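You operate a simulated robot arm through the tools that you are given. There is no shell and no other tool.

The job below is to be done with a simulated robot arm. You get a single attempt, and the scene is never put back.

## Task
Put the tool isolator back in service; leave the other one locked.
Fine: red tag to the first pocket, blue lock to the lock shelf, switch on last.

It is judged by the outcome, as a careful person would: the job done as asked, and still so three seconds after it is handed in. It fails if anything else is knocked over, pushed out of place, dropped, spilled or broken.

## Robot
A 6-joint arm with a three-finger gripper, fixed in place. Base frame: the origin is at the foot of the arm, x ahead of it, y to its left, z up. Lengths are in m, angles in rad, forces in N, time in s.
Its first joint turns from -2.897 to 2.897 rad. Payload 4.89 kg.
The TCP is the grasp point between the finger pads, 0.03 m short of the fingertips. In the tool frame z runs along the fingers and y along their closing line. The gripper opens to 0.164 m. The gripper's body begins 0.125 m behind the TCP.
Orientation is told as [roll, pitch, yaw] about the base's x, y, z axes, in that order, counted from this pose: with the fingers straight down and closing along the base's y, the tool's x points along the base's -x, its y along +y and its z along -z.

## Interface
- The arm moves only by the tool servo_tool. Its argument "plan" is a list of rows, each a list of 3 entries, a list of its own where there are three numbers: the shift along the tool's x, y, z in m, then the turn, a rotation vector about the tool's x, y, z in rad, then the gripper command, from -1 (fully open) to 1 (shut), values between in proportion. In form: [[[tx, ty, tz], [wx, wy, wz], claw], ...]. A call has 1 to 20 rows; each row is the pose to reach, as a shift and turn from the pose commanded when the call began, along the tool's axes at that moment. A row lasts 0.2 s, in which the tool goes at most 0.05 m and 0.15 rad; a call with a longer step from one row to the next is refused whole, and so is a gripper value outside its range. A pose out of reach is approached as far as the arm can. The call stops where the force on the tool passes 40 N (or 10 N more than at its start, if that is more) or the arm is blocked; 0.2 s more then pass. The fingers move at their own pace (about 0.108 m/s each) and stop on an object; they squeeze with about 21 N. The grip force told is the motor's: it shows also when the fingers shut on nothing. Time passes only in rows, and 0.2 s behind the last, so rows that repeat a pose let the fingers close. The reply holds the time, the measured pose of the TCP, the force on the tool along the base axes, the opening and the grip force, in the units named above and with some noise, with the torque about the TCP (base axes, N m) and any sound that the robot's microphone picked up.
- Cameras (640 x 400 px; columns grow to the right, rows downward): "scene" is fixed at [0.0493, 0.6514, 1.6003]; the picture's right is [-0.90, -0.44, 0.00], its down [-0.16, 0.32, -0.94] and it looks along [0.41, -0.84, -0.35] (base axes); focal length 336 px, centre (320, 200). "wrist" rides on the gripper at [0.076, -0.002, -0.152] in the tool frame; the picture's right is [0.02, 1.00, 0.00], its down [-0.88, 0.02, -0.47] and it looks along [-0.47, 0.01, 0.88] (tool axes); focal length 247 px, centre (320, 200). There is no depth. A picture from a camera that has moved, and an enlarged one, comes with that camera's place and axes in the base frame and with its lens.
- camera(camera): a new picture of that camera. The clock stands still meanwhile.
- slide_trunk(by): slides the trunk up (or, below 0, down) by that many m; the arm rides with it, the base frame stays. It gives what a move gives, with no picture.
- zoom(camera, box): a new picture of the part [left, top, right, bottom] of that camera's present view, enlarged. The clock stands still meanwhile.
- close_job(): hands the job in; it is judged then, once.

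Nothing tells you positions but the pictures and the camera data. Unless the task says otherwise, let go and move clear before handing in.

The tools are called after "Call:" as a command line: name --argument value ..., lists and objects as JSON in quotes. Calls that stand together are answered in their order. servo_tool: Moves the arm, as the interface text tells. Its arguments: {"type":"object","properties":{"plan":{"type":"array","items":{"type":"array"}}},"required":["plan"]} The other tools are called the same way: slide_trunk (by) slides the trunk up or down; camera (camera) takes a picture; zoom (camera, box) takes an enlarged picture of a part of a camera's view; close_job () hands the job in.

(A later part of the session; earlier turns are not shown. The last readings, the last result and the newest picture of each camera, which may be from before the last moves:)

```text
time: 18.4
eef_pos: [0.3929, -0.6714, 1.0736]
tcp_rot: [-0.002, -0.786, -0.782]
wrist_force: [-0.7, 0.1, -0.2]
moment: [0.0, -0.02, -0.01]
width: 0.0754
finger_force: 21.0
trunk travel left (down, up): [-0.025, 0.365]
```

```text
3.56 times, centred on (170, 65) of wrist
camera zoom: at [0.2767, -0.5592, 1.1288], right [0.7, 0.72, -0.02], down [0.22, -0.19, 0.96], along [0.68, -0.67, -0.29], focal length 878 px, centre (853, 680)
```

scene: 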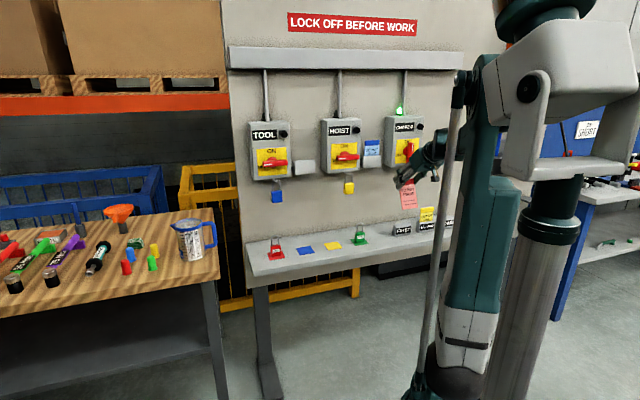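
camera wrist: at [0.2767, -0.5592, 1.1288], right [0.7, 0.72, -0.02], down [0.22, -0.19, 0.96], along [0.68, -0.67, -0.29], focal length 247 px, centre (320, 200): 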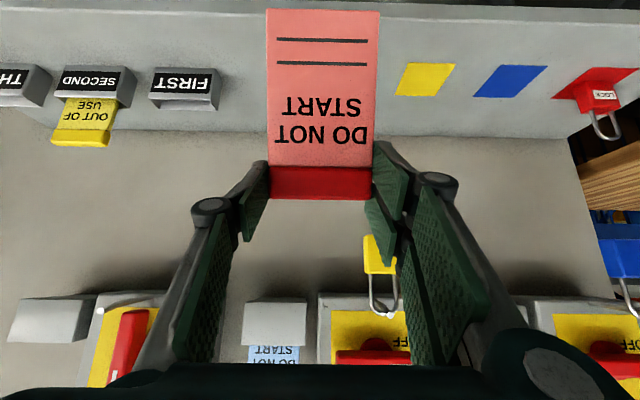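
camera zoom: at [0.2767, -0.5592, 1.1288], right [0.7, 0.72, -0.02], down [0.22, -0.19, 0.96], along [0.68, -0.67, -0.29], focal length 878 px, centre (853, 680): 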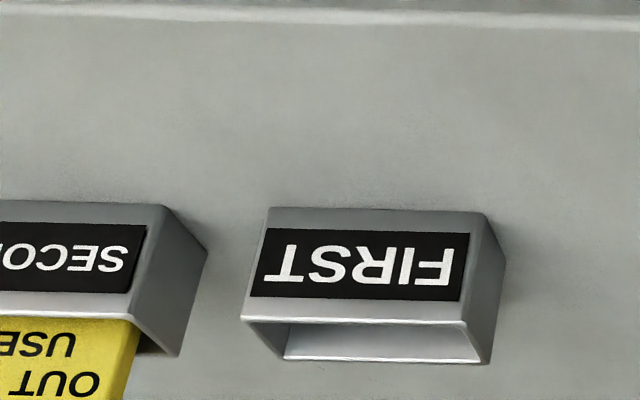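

Triangulated from two views, the FIRST pocket has its rim at z≈0.877, center h≈0.411, n≈0.92, with about ±4 mm sideways clearance for the tag. I'll move in front of it and return the tag to vertical.

Call:
servo_tool --plan '[[[0, -0.036, 0], [0, -0.0727, 0], 1], [[0, -0.072, 0], [0, -0.1454, 0], 1], [[0, -0.108, 0], [0, -0.2181, 0], 1], [[0, -0.144, 0], [0, -0.2908, 0], 1], [[0, -0.18, 0], [0, -0.3635, 0], 1], [[0, -0.214, 0], [0, -0.4363, 0], 1], [[0, -0.214, 0], [0, -0.4363, 0], 1], [[0, -0.214, 0], [0, -0.4363, 0], 1]]'

Call:
camera --camera "wrist"

Call:
zoom --camera "scene" --box '[370, 150, 470, 250]'

```text
time: 20.2
eef_pos: [0.241, -0.822, 1.0766]
tcp_rot: [0.0, -1.223, -0.783]
wrist_force: [0.7, -0.1, -0.7]
moment: [0.0, 0.0, 0.01]
width: 0.0753
finger_force: 20.6
trunk travel left (down, up): [-0.025, 0.365]
```

```text
taken
camera wrist: at [0.1196, -0.7045, 1.0573], right [0.7, 0.71, -0.02], down [-0.09, 0.12, 0.99], along [0.71, -0.69, 0.14], focal length 247 px, centre (320, 200)
```

wrist: 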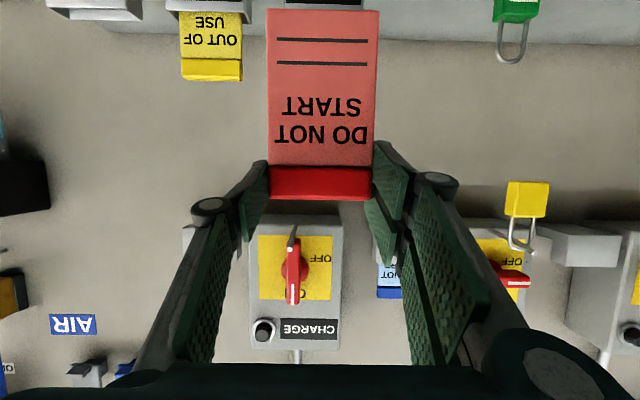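

```text
4.00 times, centred on (420, 200) of scene
camera zoom: at [0.0493, 0.6514, 1.6003], right [-0.9, -0.44, 0.0], down [-0.16, 0.32, -0.94], along [0.41, -0.84, -0.35], focal length 1343 px, centre (-80, 200)
```

zoom: 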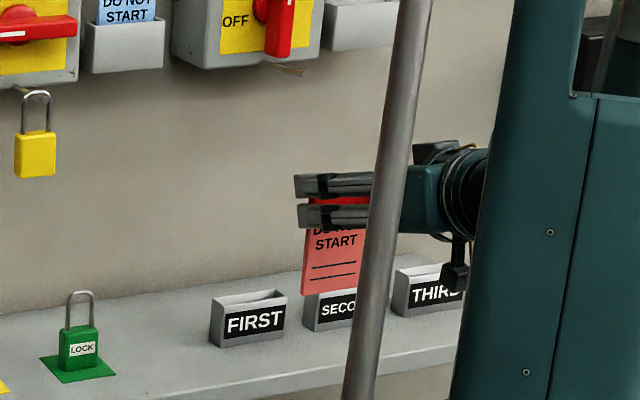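

The tag is in front of and above FIRST. I'll move forward over the pocket and verify from the scene camera before lowering.

Call:
servo_tool --plan '[[[-0.0133, 0, 0.0364], [0, 0, 0], 1], [[-0.0265, 0, 0.0729], [0, 0, 0], 1], [[-0.0398, 0, 0.1093], [0, 0, 0], 1], [[-0.053, 0, 0.1457], [0, 0, 0], 1], [[-0.053, 0, 0.1457], [0, 0, 0], 1], [[-0.053, 0, 0.1457], [0, 0, 0], 1]]'

Call:
camera --camera "wrist"

Call:
zoom --camera "scene" --box '[370, 170, 450, 250]'

```text
time: 21.6
eef_pos: [0.3492, -0.9332, 1.0742]
tcp_rot: [0.002, -1.221, -0.786]
wrist_force: [0.2, -0.2, -0.2]
moment: [0.02, 0.02, 0.03]
width: 0.0751
finger_force: 20.7
trunk travel left (down, up): [-0.025, 0.365]
```

```text
taken
camera wrist: at [0.2282, -0.8153, 1.0552], right [0.7, 0.71, -0.02], down [-0.09, 0.11, 0.99], along [0.71, -0.69, 0.14], focal length 247 px, centre (320, 200)
```

wrist: 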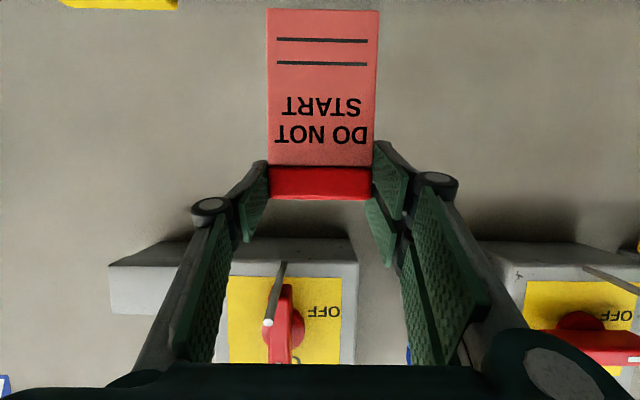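

```text
5.00 times, centred on (410, 210) of scene
camera zoom: at [0.0493, 0.6514, 1.6003], right [-0.9, -0.44, 0.0], down [-0.16, 0.32, -0.94], along [0.41, -0.84, -0.35], focal length 1678 px, centre (-130, 150)
```

zoom: 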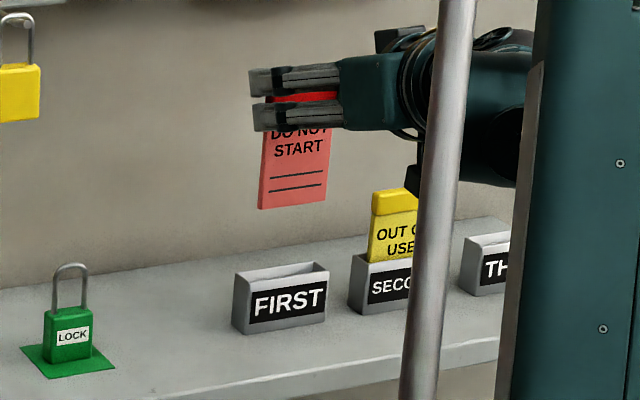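

The tag is roughly over the pocket, though it may be 2–3 mm too far right. I'll zoom in tightly to check before lowering.

Call:
zoom --camera "scene" --box '[392, 190, 440, 240]'

Call:
servo_tool --plan '[[[0, 0, 0], [0, 0, 0], 1]]'

Call:
servo_tool --plan '[[[0, 0, 0], [0, 0, 0], 1]]'

```text
8.00 times, centred on (416, 215) of scene
camera zoom: at [0.0493, 0.6514, 1.6003], right [-0.9, -0.44, 0.0], down [-0.16, 0.32, -0.94], along [0.41, -0.84, -0.35], focal length 2685 px, centre (-448, 80)
```

zoom: 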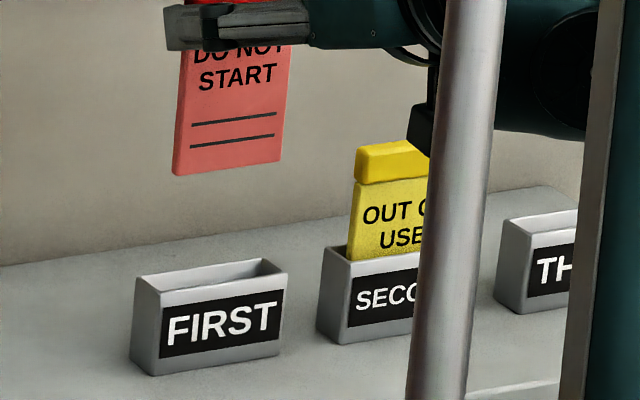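

```text
time: 22.0
eef_pos: [0.3491, -0.9327, 1.074]
tcp_rot: [-0.001, -1.223, -0.785]
wrist_force: [0.0, -0.7, -0.5]
moment: [-0.01, 0.01, 0.0]
width: 0.0756
finger_force: 21.3
trunk travel left (down, up): [-0.025, 0.365]
```

```text
time: 22.4
eef_pos: [0.3501, -0.9332, 1.0746]
tcp_rot: [-0.002, -1.221, -0.784]
wrist_force: [-0.4, 0.5, -0.6]
moment: [0.01, -0.04, 0.0]
width: 0.0753
finger_force: 20.8
trunk travel left (down, up): [-0.025, 0.365]
```

The tag looks 1–3 mm right of and slightly short of the pocket center. I'll correct by −2 mm in h and +3 mm in n, lower to just above the rim, then check again.

Call:
servo_tool --plan '[[[-0.001, 0.0022, 0.0028], [0, 0, 0], 1], [[0.0178, 0.0022, 0.0096], [0, 0, 0], 1], [[0.0366, 0.0022, 0.0165], [0, 0, 0], 1], [[0.0507, 0.0022, 0.0216], [0, 0, 0], 1], [[0.0507, 0.0022, 0.0216], [0, 0, 0], 1], [[0.0507, 0.0022, 0.0216], [0, 0, 0], 1]]'

Call:
zoom --camera "scene" --box '[392, 195, 440, 245]'

Call:
zoom --camera "scene" --box '[396, 212, 428, 240]'

Call:
camera --camera "wrist"

```text
time: 23.8
eef_pos: [0.354, -0.9345, 1.0196]
tcp_rot: [0.0, -1.222, -0.784]
wrist_force: [0.7, 0.7, -0.3]
moment: [0.01, 0.03, 0.03]
width: 0.0753
finger_force: 21.5
trunk travel left (down, up): [-0.025, 0.365]
```

```text
8.00 times, centred on (416, 220) of scene
camera zoom: at [0.0493, 0.6514, 1.6003], right [-0.9, -0.44, 0.0], down [-0.16, 0.32, -0.94], along [0.41, -0.84, -0.35], focal length 2685 px, centre (-448, 40)
```

zoom: 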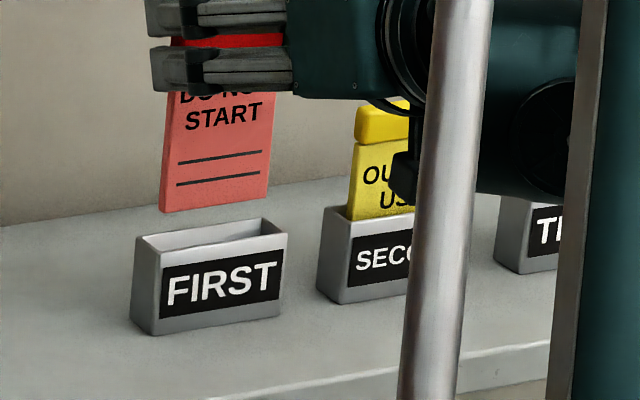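

```text
14.29 times, centred on (412, 226) of scene
camera zoom: at [0.0493, 0.6514, 1.6003], right [-0.9, -0.44, 0.0], down [-0.16, 0.32, -0.94], along [0.41, -0.84, -0.35], focal length 4795 px, centre (-994, -171)
```

zoom: 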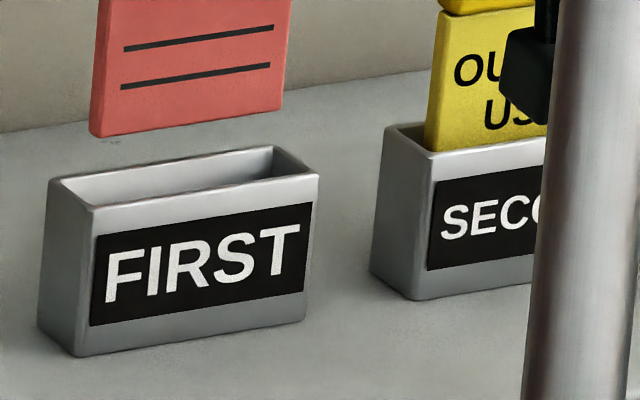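

```text
taken
camera wrist: at [0.2324, -0.8161, 1.0009], right [0.7, 0.71, -0.02], down [-0.09, 0.11, 0.99], along [0.71, -0.69, 0.14], focal length 247 px, centre (320, 200)
```

wrist: 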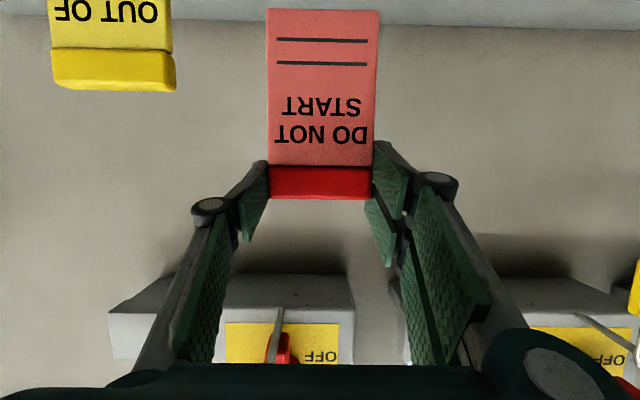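

Alignment now looks within about 1–1.5 mm. I'll nudge +1 mm and lower into the pocket in small steps, watching the force.

Call:
servo_tool --plan '[[[0.0075, -0.001, 0.0027], [0, 0, 0], 1], [[0.015, -0.001, 0.0055], [0, 0, 0], 1], [[0.0226, -0.001, 0.0082], [0, 0, 0], 1], [[0.0301, -0.001, 0.0109], [0, 0, 0], 1], [[0.0376, -0.001, 0.0137], [0, 0, 0], 1], [[0.0376, -0.001, 0.0137], [0, 0, 0], 1]]'

Call:
zoom --camera "scene" --box '[392, 205, 432, 240]'

```text
time: 25.2
eef_pos: [0.352, -0.9351, 0.9808]
tcp_rot: [0.0, -1.222, -0.786]
wrist_force: [-0.8, 0.3, -0.7]
moment: [0.0, 0.03, 0.0]
width: 0.0753
finger_force: 21.7
trunk travel left (down, up): [-0.025, 0.365]
```

```text
11.43 times, centred on (412, 222) of scene
camera zoom: at [0.0493, 0.6514, 1.6003], right [-0.9, -0.44, 0.0], down [-0.16, 0.32, -0.94], along [0.41, -0.84, -0.35], focal length 3836 px, centre (-731, -57)
```

zoom: 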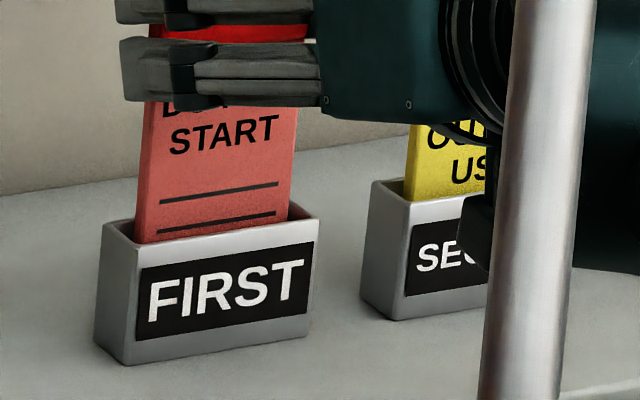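

The tag is entering the pocket cleanly with no force. I'll continue down slowly until it rests on the floor.

Call:
servo_tool --plan '[[[0.0094, 0, 0.0034], [0, 0, 0], 1], [[0.0188, 0, 0.0068], [0, 0, 0], 1], [[0.0263, 0, 0.0096], [0, 0, 0], 1], [[0.0282, 0, 0.0103], [0, 0, 0], 1], [[0.0301, 0, 0.0109], [0, 0, 0], 1], [[0.0301, 0, 0.0109], [0, 0, 0], 1]]'

Call:
zoom --camera "scene" --box '[392, 205, 432, 240]'

```text
time: 26.6
eef_pos: [0.352, -0.9347, 0.947]
tcp_rot: [-0.002, -1.221, -0.786]
wrist_force: [-0.4, -0.7, -0.9]
moment: [0.01, 0.01, 0.01]
width: 0.0752
finger_force: 21.1
trunk travel left (down, up): [-0.025, 0.365]
```

```text
11.43 times, centred on (412, 222) of scene
camera zoom: at [0.0493, 0.6514, 1.6003], right [-0.9, -0.44, 0.0], down [-0.16, 0.32, -0.94], along [0.41, -0.84, -0.35], focal length 3836 px, centre (-731, -57)
```

zoom: 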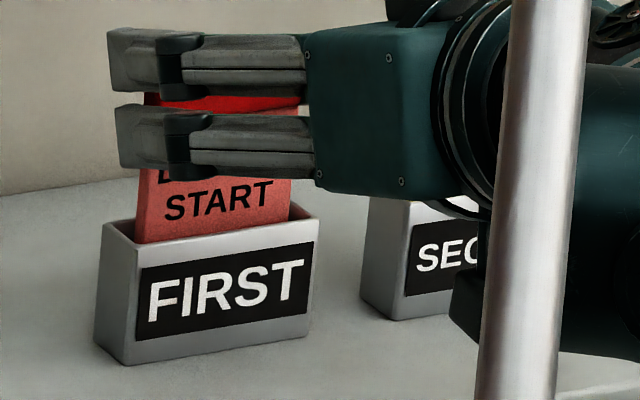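

Call:
servo_tool --plan '[[[0.0019, 0, 0.0007], [0, 0, 0], 1], [[0.0038, 0, 0.0014], [0, 0, 0], 1], [[0.0038, 0, 0.0014], [0, 0, 0], 1]]'

Call:
servo_tool --plan '[[[0.0014, 0, 0.0005], [0, 0, 0], 1], [[0.0028, 0, 0.001], [0, 0, 0], 1], [[0.0028, 0, 0.001], [0, 0, 0], 1]]'

```text
time: 27.4
eef_pos: [0.3509, -0.9344, 0.944]
tcp_rot: [0.0, -1.222, -0.785]
wrist_force: [-1.8, -3.9, 16.0]
moment: [-0.25, -0.29, -0.07]
width: 0.0752
finger_force: 21.0
trunk travel left (down, up): [-0.025, 0.365]
```

```text
time: 28.2
eef_pos: [0.3521, -0.9336, 0.941]
tcp_rot: [0.0, -1.221, -0.783]
wrist_force: [-1.7, -2.3, 16.5]
moment: [-0.08, -0.2, -0.01]
width: 0.0753
finger_force: 21.5
trunk travel left (down, up): [-0.025, 0.365]
```

The tag is resting on the pocket floor (about 16 N upward felt). I'll release gently and back out along the tool axis.

Call:
servo_tool --plan '[[[-0.0014, 0, -0.0005], [0, 0, 0], 0.04], [[-0.0014, 0, -0.0005], [0, 0, 0], -0.03], [[-0.0014, 0, -0.0005], [0, 0, 0], -0.12], [[-0.0014, 0, -0.0005], [0, 0, 0], -0.12]]'

Call:
camera --camera "wrist"

Call:
zoom --camera "scene" --box '[392, 205, 432, 240]'

```text
time: 29.2
eef_pos: [0.3536, -0.9354, 0.9402]
tcp_rot: [0.0, -1.222, -0.783]
wrist_force: [1.1, 0.8, 0.6]
moment: [0.0, -0.01, 0.0]
width: 0.0921
finger_force: 0.1
trunk travel left (down, up): [-0.025, 0.365]
```

```text
taken
camera wrist: at [0.2308, -0.8172, 0.9232], right [0.7, 0.71, -0.02], down [-0.09, 0.11, 0.99], along [0.71, -0.69, 0.14], focal length 247 px, centre (320, 200)
```

wrist: 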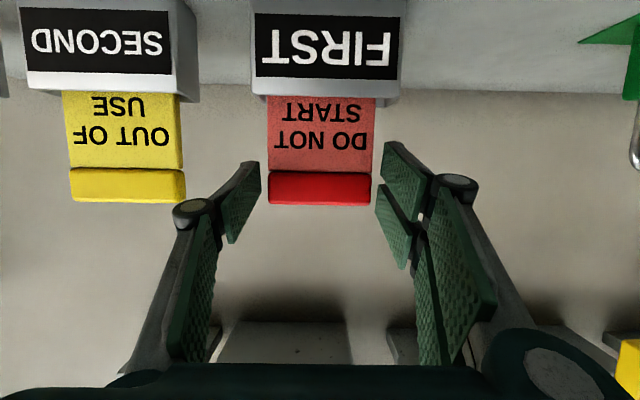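

```text
11.43 times, centred on (412, 222) of scene
camera zoom: at [0.0493, 0.6514, 1.6003], right [-0.9, -0.44, 0.0], down [-0.16, 0.32, -0.94], along [0.41, -0.84, -0.35], focal length 3836 px, centre (-731, -57)
```

zoom: 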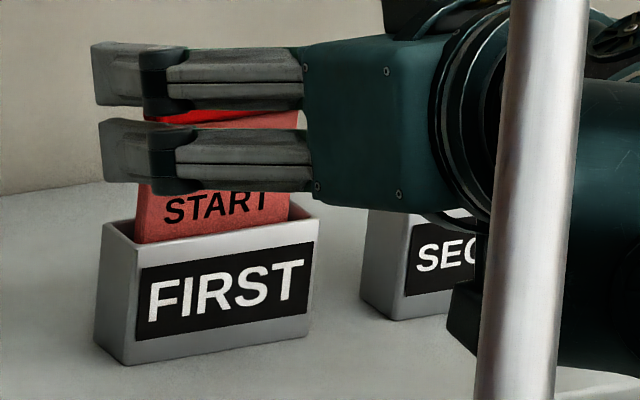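

The tag stands in FIRST, released. Backing out along the tool axis.

Call:
servo_tool --plan '[[[0, 0, -0.02], [0, 0, 0], -0.12], [[0, 0, -0.05], [0, 0, 0], -0.12], [[0, 0, -0.09], [0, 0, 0], -0.12], [[0, 0, -0.13], [0, 0, 0], -0.12], [[0, 0, -0.17], [0, 0, 0], -0.12], [[0, 0, -0.17], [0, 0, 0], -0.12]]'

Call:
camera --camera "wrist"

Call:
camera --camera "scene"

```text
time: 30.6
eef_pos: [0.2395, -0.8244, 1.002]
tcp_rot: [0.0, -1.222, -0.783]
wrist_force: [0.4, 0.2, -1.2]
moment: [-0.02, -0.01, -0.01]
width: 0.0916
finger_force: 0.1
trunk travel left (down, up): [-0.025, 0.365]
```

```text
taken
camera wrist: at [0.1176, -0.7059, 0.9829], right [0.7, 0.71, -0.02], down [-0.09, 0.11, 0.99], along [0.71, -0.69, 0.14], focal length 247 px, centre (320, 200)
```

wrist: 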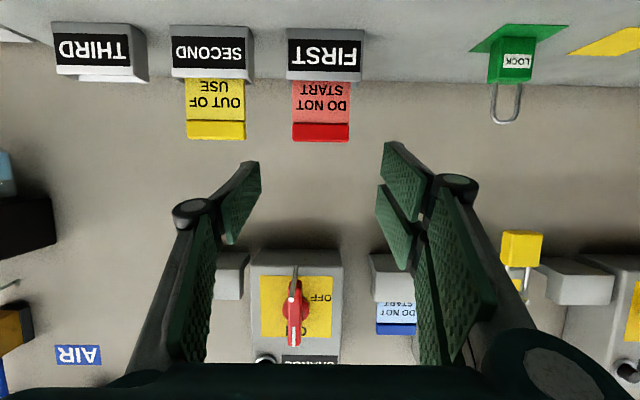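

```text
taken
```

scene: 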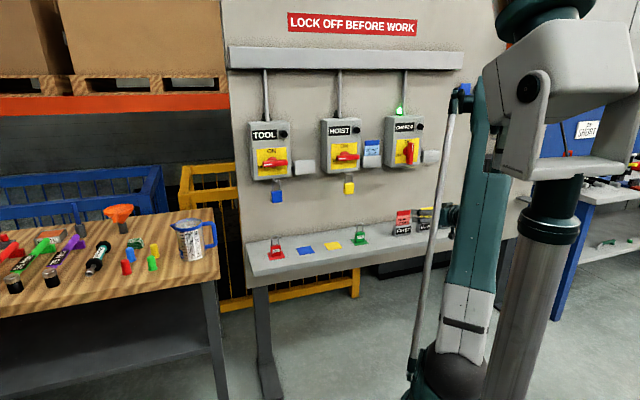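

The red tag is seated in FIRST at the same height as its neighbor. Next I'll travel back left to in front of the blue lock, staying well clear of the board.

Call:
servo_tool --plan '[[[-0.0101, 0.0427, -0.0037], [0, 0.0116, 0], 0.05], [[-0.0202, 0.0854, -0.0073], [0, 0.0233, 0], 0.05], [[-0.0303, 0.1281, -0.011], [0, 0.0349, 0], 0.05], [[-0.0403, 0.1708, -0.0147], [0, 0.0465, 0], 0.05], [[-0.0504, 0.2135, -0.0184], [0, 0.0582, 0], 0.05], [[-0.0605, 0.2562, -0.022], [0, 0.0698, 0], 0.05], [[-0.0706, 0.2989, -0.0257], [0, 0.0814, 0], 0.05], [[-0.0807, 0.3416, -0.0294], [0, 0.0931, 0], 0.05], [[-0.0908, 0.3843, -0.0331], [0, 0.1047, 0], 0.05], [[-0.1009, 0.427, -0.0367], [0, 0.1163, 0], 0.05], [[-0.111, 0.4697, -0.0404], [0, 0.128, 0], 0.05], [[-0.121, 0.5124, -0.0441], [0, 0.1396, 0], 0.05], [[-0.1311, 0.5551, -0.0478], [0, 0.1512, 0], 0.05], [[-0.1412, 0.5978, -0.0514], [0, 0.1629, 0], 0.05], [[-0.1513, 0.64, -0.0551], [0, 0.1745, 0], 0.05], [[-0.1513, 0.64, -0.0551], [0, 0.1745, 0], 0.05]]'

Call:
camera --camera "wrist"

Call:
camera --camera "scene"

```text
time: 34.0
eef_pos: [0.6898, -0.3681, 1.1624]
tcp_rot: [0.001, -1.047, -0.786]
wrist_force: [-1.3, -0.5, 0.9]
moment: [0.0, -0.08, 0.11]
width: 0.0779
finger_force: 0.1
trunk travel left (down, up): [-0.025, 0.365]
```

```text
taken
camera wrist: at [0.5688, -0.2501, 1.1744], right [0.7, 0.71, -0.02], down [0.03, -0.01, 1.0], along [0.71, -0.7, -0.03], focal length 247 px, centre (320, 200)
```

wrist: 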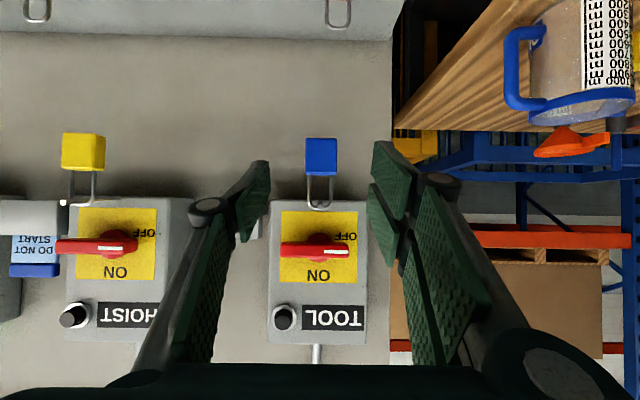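

```text
taken
```

scene: 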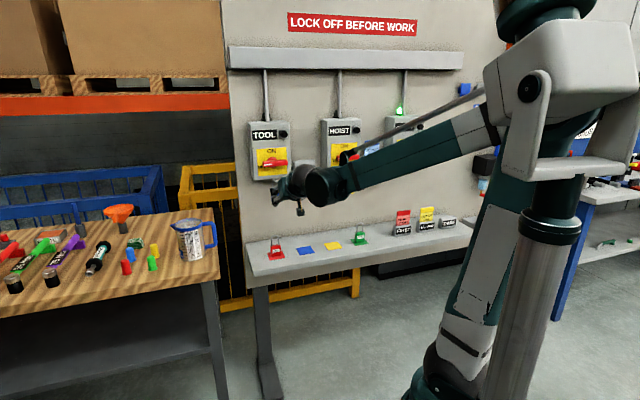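

I'm centered on the blue lock. I'll zoom to measure the lock, peg and handle.

Call:
zoom --camera "wrist" --box '[270, 120, 370, 220]'

Call:
zoom --camera "wrist" --box '[250, 190, 390, 370]'

Call:
zoom --camera "wrist" --box '[250, 180, 390, 280]'

```text
4.00 times, centred on (320, 170) of wrist
camera zoom: at [0.5688, -0.2501, 1.1744], right [0.7, 0.71, -0.02], down [0.03, -0.01, 1.0], along [0.71, -0.7, -0.03], focal length 988 px, centre (320, 320)
```

zoom: 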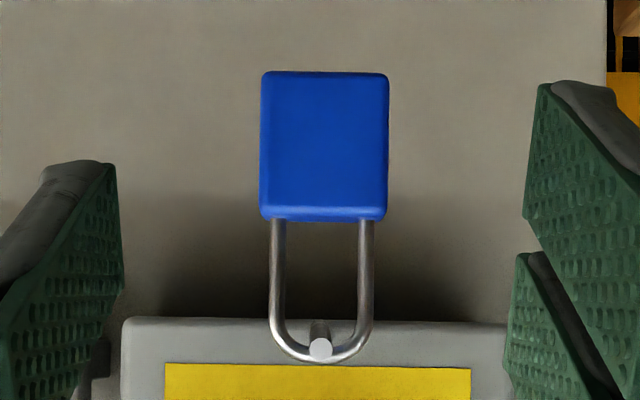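

```text
2.22 times, centred on (320, 280) of wrist
camera zoom: at [0.5688, -0.2501, 1.1744], right [0.7, 0.71, -0.02], down [0.03, -0.01, 1.0], along [0.71, -0.7, -0.03], focal length 549 px, centre (320, 22)
```

zoom: 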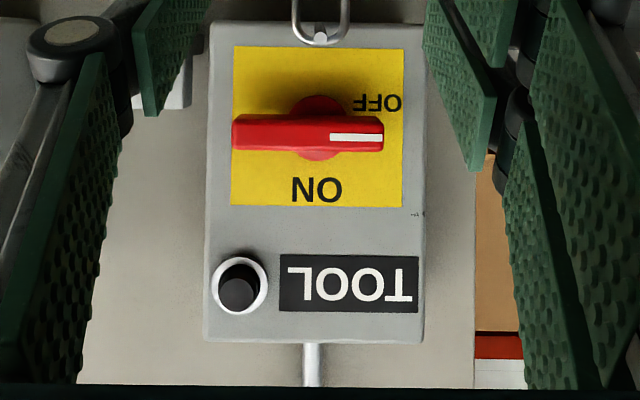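

```text
4.00 times, centred on (320, 230) of wrist
camera zoom: at [0.5688, -0.2501, 1.1744], right [0.7, 0.71, -0.02], down [0.03, -0.01, 1.0], along [0.71, -0.7, -0.03], focal length 988 px, centre (320, 80)
```

zoom: 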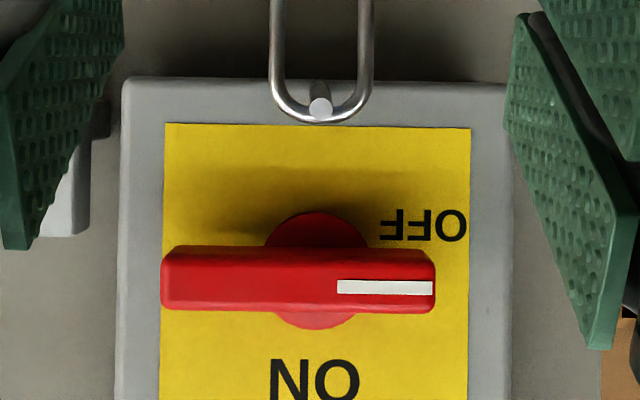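

The lock body is centered at h≈−0.229, z≈1.078–1.128, front face n≈0.917, with the peg tip at z≈1.173 and the handle pivot near z≈1.238. I'll approach the lock body from the front, slightly above, fingers open.

Call:
servo_tool --plan '[[[-0.0207, 0.0015, 0.036], [0, 0, 0], 0.05], [[-0.0415, 0.0015, 0.0719], [0, 0, 0], 0.05], [[-0.0415, 0.0015, 0.1], [0, 0, 0], 0.05], [[-0.0415, 0.0015, 0.13], [0, 0, 0], 0.05], [[-0.0415, 0.0015, 0.15], [0, 0, 0], 0.05], [[-0.0415, 0.0015, 0.165], [0, 0, 0], 0.05], [[-0.0415, 0.0015, 0.1719], [0, 0, 0], 0.05], [[-0.0415, 0.0015, 0.1719], [0, 0, 0], 0.05]]'

Call:
camera --camera "wrist"

Call:
zoom --camera "scene" --box '[240, 150, 330, 220]'

```text
time: 35.8
eef_pos: [0.8125, -0.4883, 1.1113]
tcp_rot: [-0.002, -1.046, -0.786]
wrist_force: [0.7, 0.1, 0.4]
moment: [0.03, 0.02, 0.01]
width: 0.0777
finger_force: 0.1
trunk travel left (down, up): [-0.025, 0.365]
```

```text
taken
camera wrist: at [0.6904, -0.3691, 1.1227], right [0.7, 0.71, -0.02], down [0.04, -0.01, 1.0], along [0.71, -0.7, -0.03], focal length 247 px, centre (320, 200)
```

wrist: 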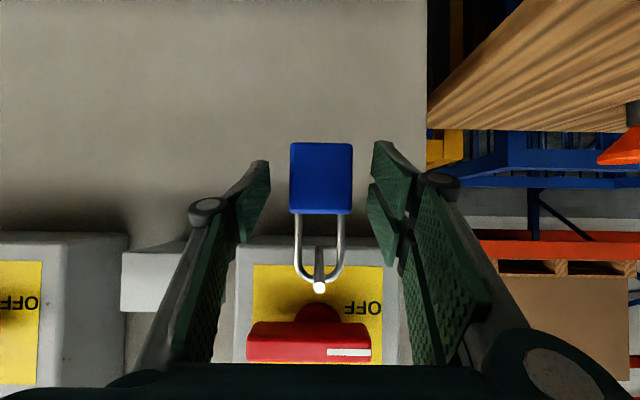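

```text
5.71 times, centred on (285, 185) of scene
camera zoom: at [0.0493, 0.6514, 1.6003], right [-0.9, -0.44, 0.0], down [-0.16, 0.32, -0.94], along [0.41, -0.84, -0.35], focal length 1918 px, centre (520, 286)
```

zoom: 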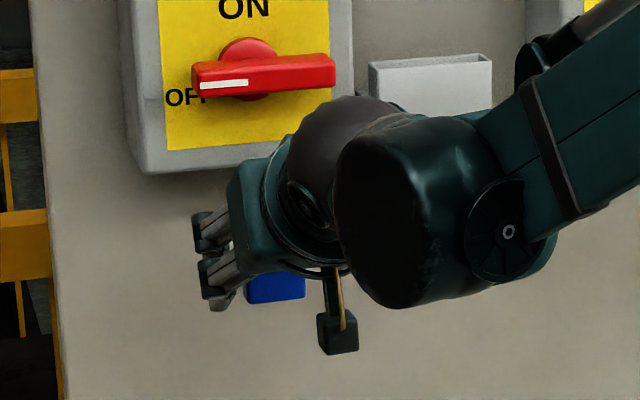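

The lock is between the fingers and centered. Closing on it.

Call:
servo_tool --plan '[[[0, 0, 0.002], [0, 0, 0], 0.3], [[0, 0, 0.002], [0, 0, 0], 0.45], [[0, 0, 0.002], [0, 0, 0], 1], [[0, 0, 0.002], [0, 0, 0], 1], [[0, 0, 0.002], [0, 0, 0], 1]]'

Call:
camera --camera "wrist"

Call:
zoom --camera "scene" --box '[240, 150, 330, 220]'

```text
time: 37.0
eef_pos: [0.8139, -0.4889, 1.1112]
tcp_rot: [-0.001, -1.045, -0.783]
wrist_force: [0.0, 0.2, 0.8]
moment: [0.02, 0.03, -0.03]
width: 0.0453
finger_force: 21.5
trunk travel left (down, up): [-0.025, 0.365]
```

```text
taken
camera wrist: at [0.6919, -0.3703, 1.1219], right [0.7, 0.72, -0.02], down [0.04, -0.01, 1.0], along [0.71, -0.7, -0.03], focal length 247 px, centre (320, 200)
```

wrist: 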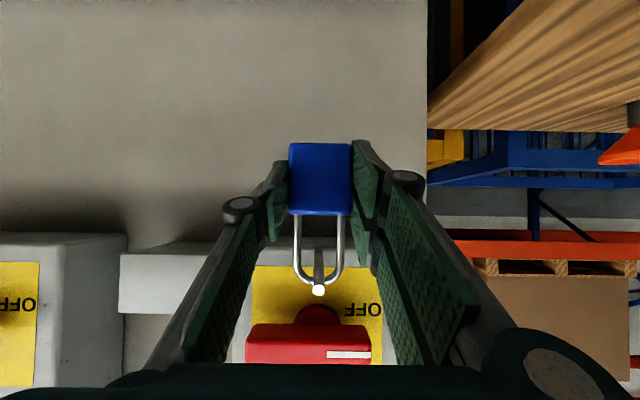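

```text
5.71 times, centred on (285, 185) of scene
camera zoom: at [0.0493, 0.6514, 1.6003], right [-0.9, -0.44, 0.0], down [-0.16, 0.32, -0.94], along [0.41, -0.84, -0.35], focal length 1918 px, centre (520, 286)
```

zoom: 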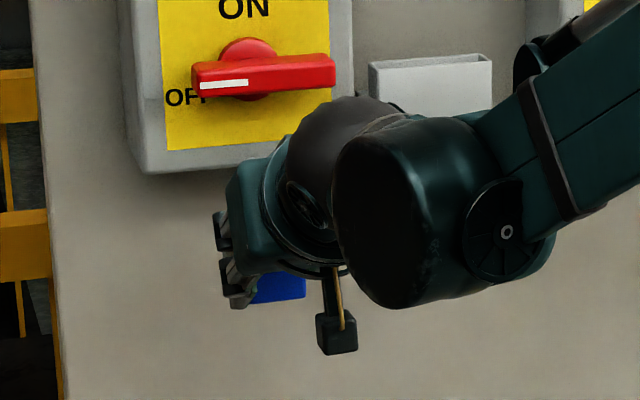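

The lock is gripped at 45 mm. I'll lift it 14 mm to unload the shackle from the peg, then check.

Call:
servo_tool --plan '[[[-0.004, 0, -0.0023], [0, 0, 0], 1], [[-0.008, 0, -0.0047], [0, 0, 0], 1], [[-0.0121, 0, -0.007], [0, 0, 0], 1], [[-0.0121, 0, -0.007], [0, 0, 0], 1]]'

Call:
zoom --camera "wrist" --box '[240, 120, 400, 320]'

```text
time: 38.0
eef_pos: [0.8132, -0.4885, 1.1246]
tcp_rot: [0.0, -1.047, -0.785]
wrist_force: [0.3, -0.3, -1.2]
moment: [0.02, 0.03, -0.02]
width: 0.0452
finger_force: 21.0
trunk travel left (down, up): [-0.025, 0.365]
```

```text
2.00 times, centred on (320, 220) of wrist
camera zoom: at [0.6915, -0.3705, 1.1358], right [0.7, 0.72, -0.02], down [0.04, -0.01, 1.0], along [0.71, -0.7, -0.03], focal length 494 px, centre (320, 160)
```

zoom: 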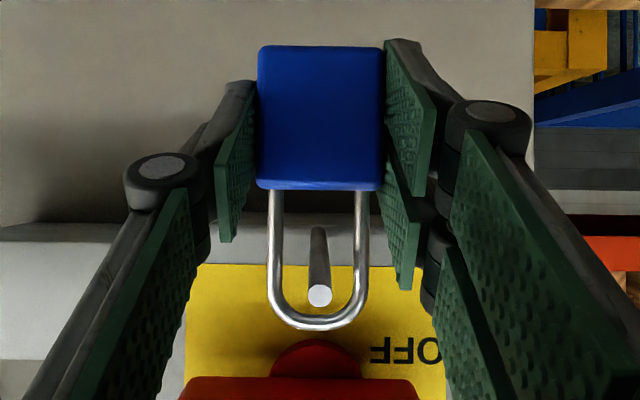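

The peg floats free in the loop. Now pulling the lock straight off the peg toward the robot.

Call:
servo_tool --plan '[[[0.01, 0, -0.0173], [0, 0, 0], 1], [[0.02, 0, -0.0346], [0, 0, 0], 1], [[0.03, 0, -0.052], [0, 0, 0], 1], [[0.045, 0, -0.0779], [0, 0, 0], 1], [[0.065, 0, -0.1126], [0, 0, 0], 1], [[0.065, 0, -0.1126], [0, 0, 0], 1]]'

Call:
camera --camera "wrist"

Call:
camera --camera "scene"

```text
time: 39.4
eef_pos: [0.7207, -0.3974, 1.1223]
tcp_rot: [0.001, -1.047, -0.783]
wrist_force: [0.6, -0.6, -1.8]
moment: [0.02, -0.04, 0.03]
width: 0.0454
finger_force: 21.3
trunk travel left (down, up): [-0.025, 0.365]
```

```text
taken
camera wrist: at [0.5982, -0.2791, 1.1347], right [0.7, 0.72, -0.02], down [0.04, -0.01, 1.0], along [0.71, -0.7, -0.03], focal length 247 px, centre (320, 200)
```

wrist: 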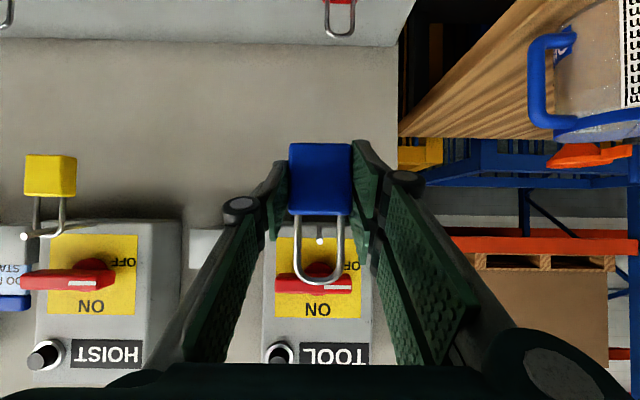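

```text
taken
```

scene: 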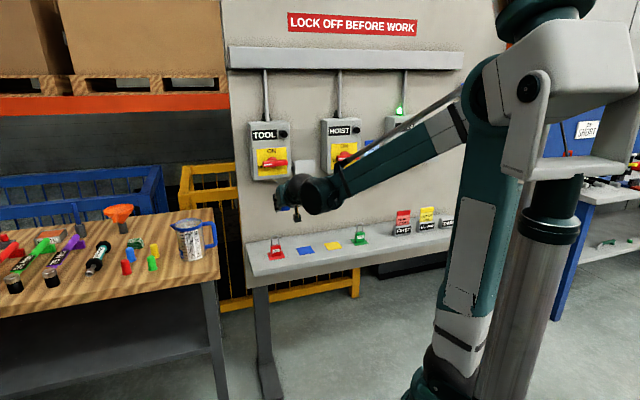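

The lock is off the peg and held upright. Next I'll move in front of and above the blue square to measure its location.

Call:
servo_tool --plan '[[[0.0278, -0.0242, 0], [0, 0, 0], 1], [[0.0556, -0.0484, 0], [0, 0, 0], 1], [[0.0834, -0.0726, 0], [0, 0, 0], 1], [[0.1112, -0.0968, 0], [0, 0, 0], 1], [[0.139, -0.121, 0], [0, 0, 0], 1], [[0.139, -0.121, 0], [0, 0, 0], 1]]'

Call:
camera --camera "wrist"

Call:
zoom --camera "wrist" --box '[200, 10, 440, 130]'

Call:
zoom --camera "scene" --box '[250, 215, 350, 275]'

```text
time: 40.8
eef_pos: [0.5852, -0.4355, 1.0052]
tcp_rot: [-0.002, -1.047, -0.784]
wrist_force: [0.3, 0.6, -0.6]
moment: [0.0, 0.03, -0.04]
width: 0.0456
finger_force: 21.3
trunk travel left (down, up): [-0.025, 0.365]
```

```text
taken
camera wrist: at [0.4637, -0.3169, 1.0155], right [0.7, 0.72, -0.02], down [0.04, -0.01, 1.0], along [0.71, -0.7, -0.03], focal length 247 px, centre (320, 200)
```

wrist: 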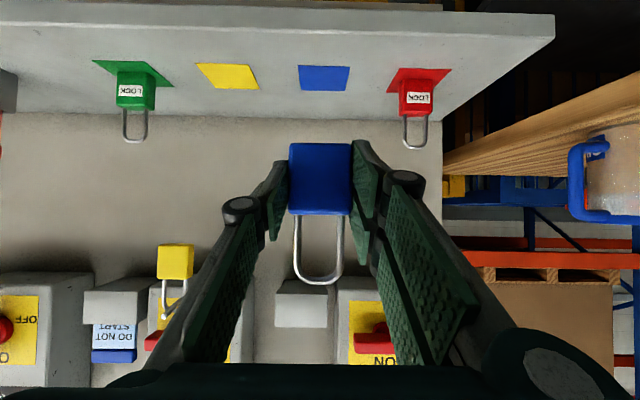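

```text
2.67 times, centred on (320, 70) of wrist
camera zoom: at [0.4637, -0.3169, 1.0155], right [0.7, 0.72, -0.02], down [0.04, -0.01, 1.0], along [0.71, -0.7, -0.03], focal length 659 px, centre (320, 547)
```

zoom: 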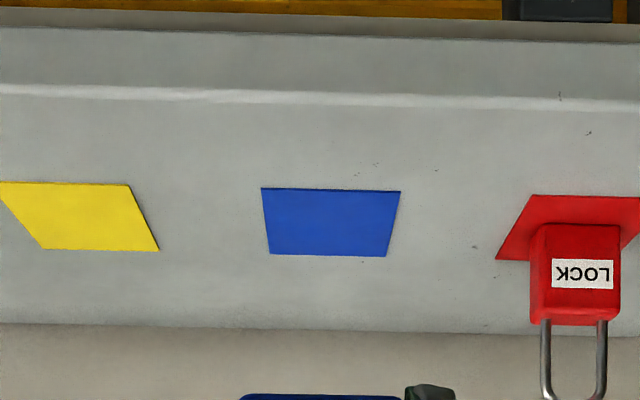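

```text
6.40 times, centred on (300, 245) of scene
camera zoom: at [0.0493, 0.6514, 1.6003], right [-0.9, -0.44, 0.0], down [-0.16, 0.32, -0.94], along [0.41, -0.84, -0.35], focal length 2148 px, centre (448, -88)
```

zoom: 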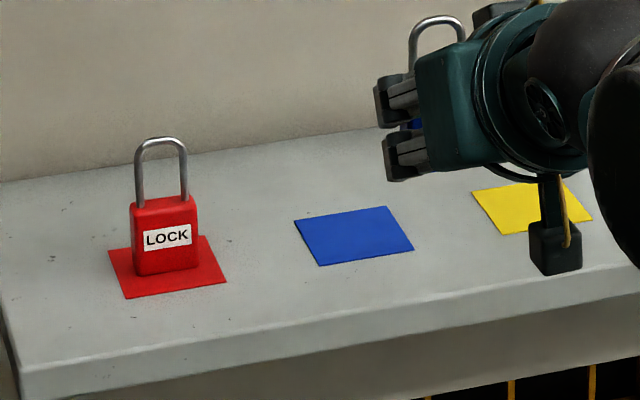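

The blue square's center is at about h≈−0.109, n≈0.915, with neighbors about 0.143 m away, so there is plenty of room. I'll move over it with the lock about 5 cm above the shelf.

Call:
servo_tool --plan '[[[-0.0009, 0.0005, 0.0349], [0, 0, 0], 1], [[-0.0018, 0.001, 0.0698], [0, 0, 0], 1], [[-0.0027, 0.0016, 0.1047], [0, 0, 0], 1], [[-0.0036, 0.0022, 0.1395], [0, 0, 0], 1], [[-0.0045, 0.0028, 0.1744], [0, 0, 0], 1], [[-0.0054, 0.0032, 0.2093], [0, 0, 0], 1], [[-0.0054, 0.0032, 0.2093], [0, 0, 0], 1]]'

Call:
camera --camera "wrist"

Call:
zoom --camera "scene" --box '[250, 205, 350, 275]'

```text
time: 42.4
eef_pos: [0.7197, -0.5599, 0.9046]
tcp_rot: [-0.001, -1.048, -0.786]
wrist_force: [-0.7, 0.7, -1.5]
moment: [0.02, 0.0, 0.0]
width: 0.0455
finger_force: 21.4
trunk travel left (down, up): [-0.025, 0.365]
```

```text
taken
camera wrist: at [0.5985, -0.4421, 0.9162], right [0.7, 0.72, -0.02], down [0.04, -0.01, 1.0], along [0.71, -0.7, -0.03], focal length 247 px, centre (320, 200)
```

wrist: 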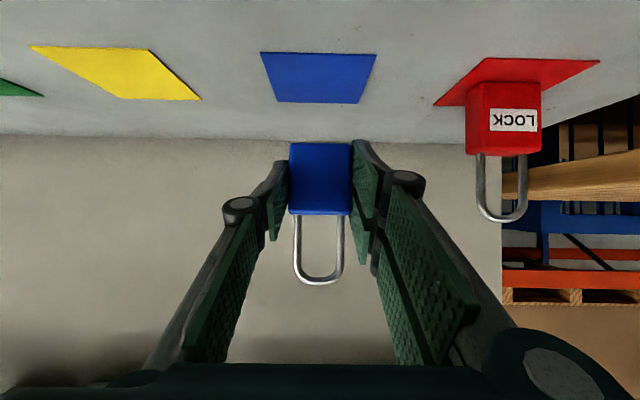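

```text
5.71 times, centred on (300, 240) of scene
camera zoom: at [0.0493, 0.6514, 1.6003], right [-0.9, -0.44, 0.0], down [-0.16, 0.32, -0.94], along [0.41, -0.84, -0.35], focal length 1918 px, centre (434, -29)
```

zoom: 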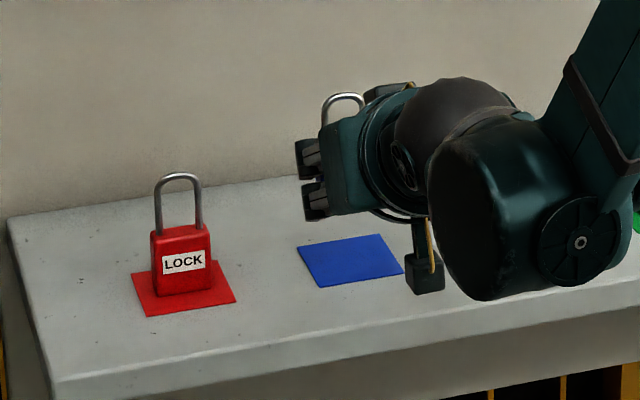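

The lock is about 3 mm left of the square's center. I'll correct that while lowering most of the way, then go down in small steps until contact.

Call:
servo_tool --plan '[[[-0.002, -0.003, 0.0035], [0, 0, 0], 1], [[0.0104, -0.003, 0.0107], [0, 0, 0], 1], [[0.0228, -0.003, 0.0178], [0, 0, 0], 1], [[0.0352, -0.003, 0.025], [0, 0, 0], 1], [[0.0352, -0.003, 0.025], [0, 0, 0], 1]]'

Call:
camera --camera "wrist"

Call:
zoom --camera "scene" --box '[250, 205, 350, 275]'

```text
time: 43.6
eef_pos: [0.7206, -0.5655, 0.8614]
tcp_rot: [0.001, -1.045, -0.784]
wrist_force: [-0.2, -0.5, -1.1]
moment: [0.03, 0.0, 0.01]
width: 0.0453
finger_force: 21.2
trunk travel left (down, up): [-0.025, 0.365]
```

```text
taken
camera wrist: at [0.598, -0.4468, 0.8733], right [0.7, 0.72, -0.02], down [0.04, -0.01, 1.0], along [0.71, -0.7, -0.03], focal length 247 px, centre (320, 200)
```

wrist: 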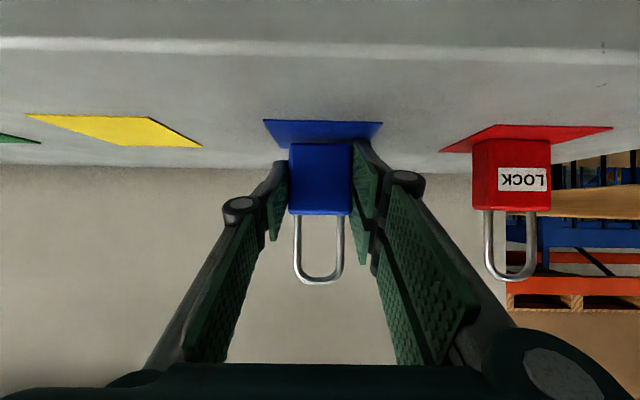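

```text
5.71 times, centred on (300, 240) of scene
camera zoom: at [0.0493, 0.6514, 1.6003], right [-0.9, -0.44, 0.0], down [-0.16, 0.32, -0.94], along [0.41, -0.84, -0.35], focal length 1918 px, centre (434, -29)
```

zoom: 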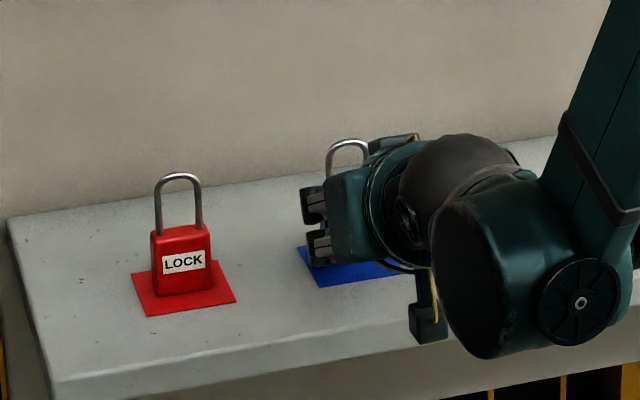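

Call:
servo_tool --plan '[[[0.0017, 0, 0.001], [0, 0, 0], 1], [[0.0035, 0, 0.002], [0, 0, 0], 1], [[0.0043, 0, 0.0025], [0, 0, 0], 1], [[0.0043, 0, 0.0025], [0, 0, 0], 1]]'

Call:
servo_tool --plan '[[[0.0013, 0, 0.0008], [0, 0, 0], 1], [[0.0013, 0, 0.0008], [0, 0, 0], 1]]'

```text
time: 44.3
eef_pos: [0.7198, -0.5657, 0.8604]
tcp_rot: [0.004, -1.054, -0.785]
wrist_force: [-8.2, 5.2, 27.5]
moment: [0.57, -0.45, 0.22]
width: 0.0456
finger_force: 21.2
trunk travel left (down, up): [-0.025, 0.365]
stopped in row 3: the force on the tool passed its limit at 44 N (the readings are from after the stop); the commanded pose is now the measured one
```

```text
time: 44.7
eef_pos: [0.7206, -0.5656, 0.8609]
tcp_rot: [0.003, -1.056, -0.786]
wrist_force: [-7.6, 3.6, 26.5]
moment: [0.47, -0.43, 0.19]
width: 0.0452
finger_force: 20.8
trunk travel left (down, up): [-0.025, 0.365]
stopped in row 1: the force on the tool passed its limit at 43 N (the readings are from after the stop); the commanded pose is now the measured one
```

Contact came about 7 mm earlier than I expected. I'll look closely before doing anything else.

Call:
zoom --camera "wrist" --box '[240, 90, 400, 190]'

Call:
zoom --camera "scene" --box '[290, 220, 340, 265]'

Call:
camera --camera "scene"

```text
4.00 times, centred on (320, 140) of wrist
camera zoom: at [0.5984, -0.4477, 0.87], right [0.7, 0.72, -0.02], down [0.03, 0.0, 1.0], along [0.72, -0.7, -0.02], focal length 988 px, centre (320, 440)
```

zoom: 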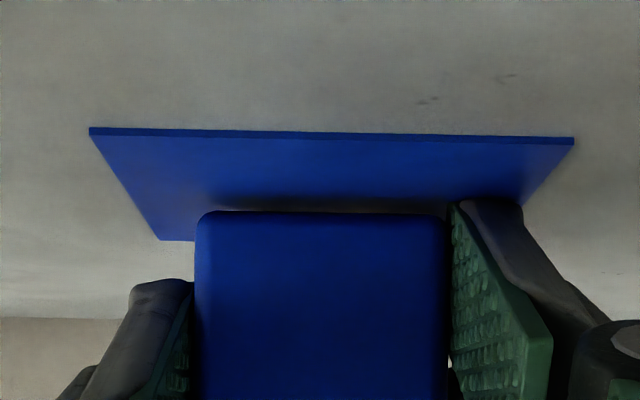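

```text
8.89 times, centred on (315, 242) of scene
camera zoom: at [0.0493, 0.6514, 1.6003], right [-0.9, -0.44, 0.0], down [-0.16, 0.32, -0.94], along [0.41, -0.84, -0.35], focal length 2984 px, centre (364, -178)
```

zoom: 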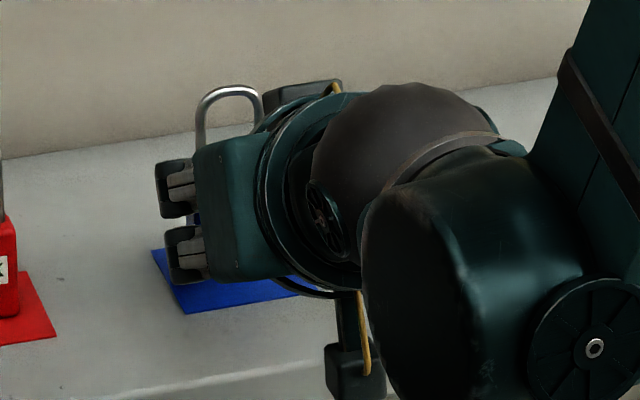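

```text
taken
```

scene: 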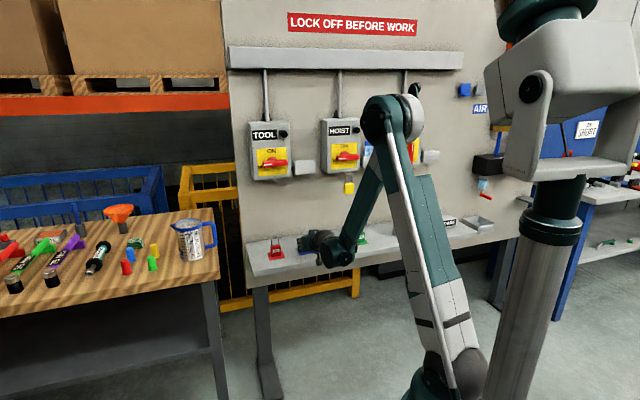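

The two-pronged left finger's tip touched the mat before the lock did: its prongs sit lower than the lock's base when tilted at 60°. Dropping the lock from there would be careless. I'll lift off, hang the lock back on its peg, and regrip it higher with a flatter tool.

Call:
servo_tool --plan '[[[-0.026, 0, -0.015], [0, 0.009, 0], 1], [[-0.052, 0, -0.03], [0, 0.009, 0], 1], [[-0.0552, 0, -0.0665], [0, 0.009, 0], 1], [[-0.0584, 0, -0.103], [0, 0.009, 0], 1], [[-0.0616, 0, -0.1395], [0, 0.009, 0], 1], [[-0.0647, 0, -0.1759], [0, 0.009, 0], 1], [[-0.0907, 0.03, -0.1909], [0, 0.009, 0], 1], [[-0.1167, 0.06, -0.2059], [0, 0.009, 0], 1], [[-0.1426, 0.09, -0.2209], [0, 0.009, 0], 1], [[-0.1686, 0.12, -0.2359], [0, 0.009, 0], 1], [[-0.1686, 0.12, -0.2359], [0, 0.009, 0], 1], [[-0.1686, 0.12, -0.2359], [0, 0.009, 0], 1]]'

Call:
camera --camera "wrist"

Call:
camera --camera "scene"

Call:
zoom --camera "wrist" --box '[240, 120, 400, 320]'

```text
time: 47.3
eef_pos: [0.7208, -0.3934, 1.1206]
tcp_rot: [0.004, -1.044, -0.786]
wrist_force: [-0.3, 0.0, -0.8]
moment: [0.04, -0.02, -0.01]
width: 0.0455
finger_force: 21.4
trunk travel left (down, up): [-0.025, 0.365]
```

```text
taken
camera wrist: at [0.5974, -0.2753, 1.1329], right [0.7, 0.72, -0.02], down [0.04, -0.01, 1.0], along [0.72, -0.7, -0.03], focal length 247 px, centre (320, 200)
```

wrist: 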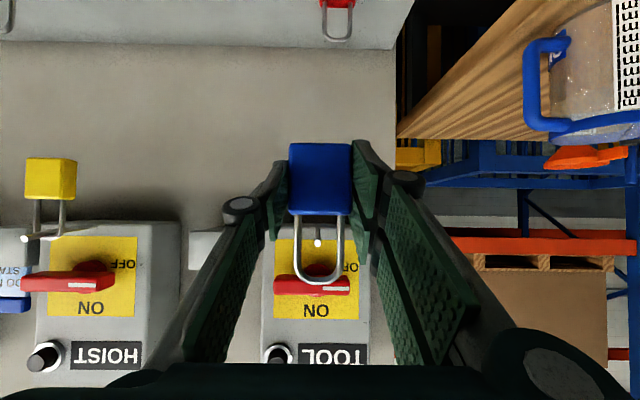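

```text
taken
```

scene: 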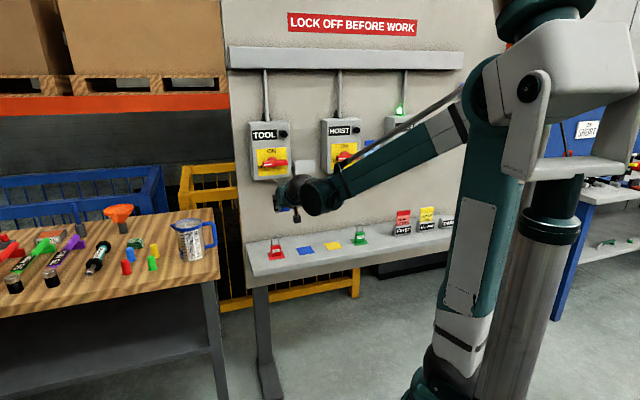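

```text
2.00 times, centred on (320, 220) of wrist
camera zoom: at [0.5974, -0.2753, 1.1329], right [0.7, 0.72, -0.02], down [0.04, -0.01, 1.0], along [0.72, -0.7, -0.03], focal length 494 px, centre (320, 160)
```

zoom: 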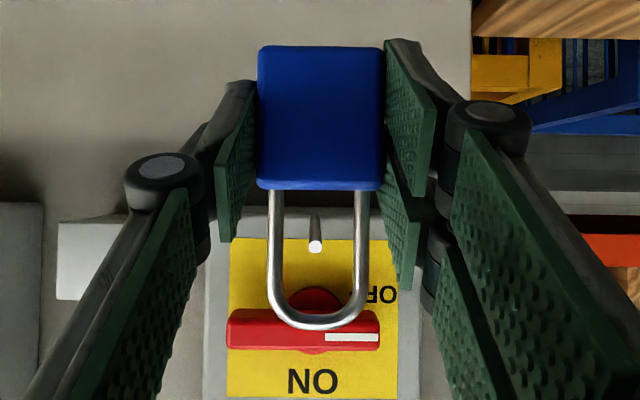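

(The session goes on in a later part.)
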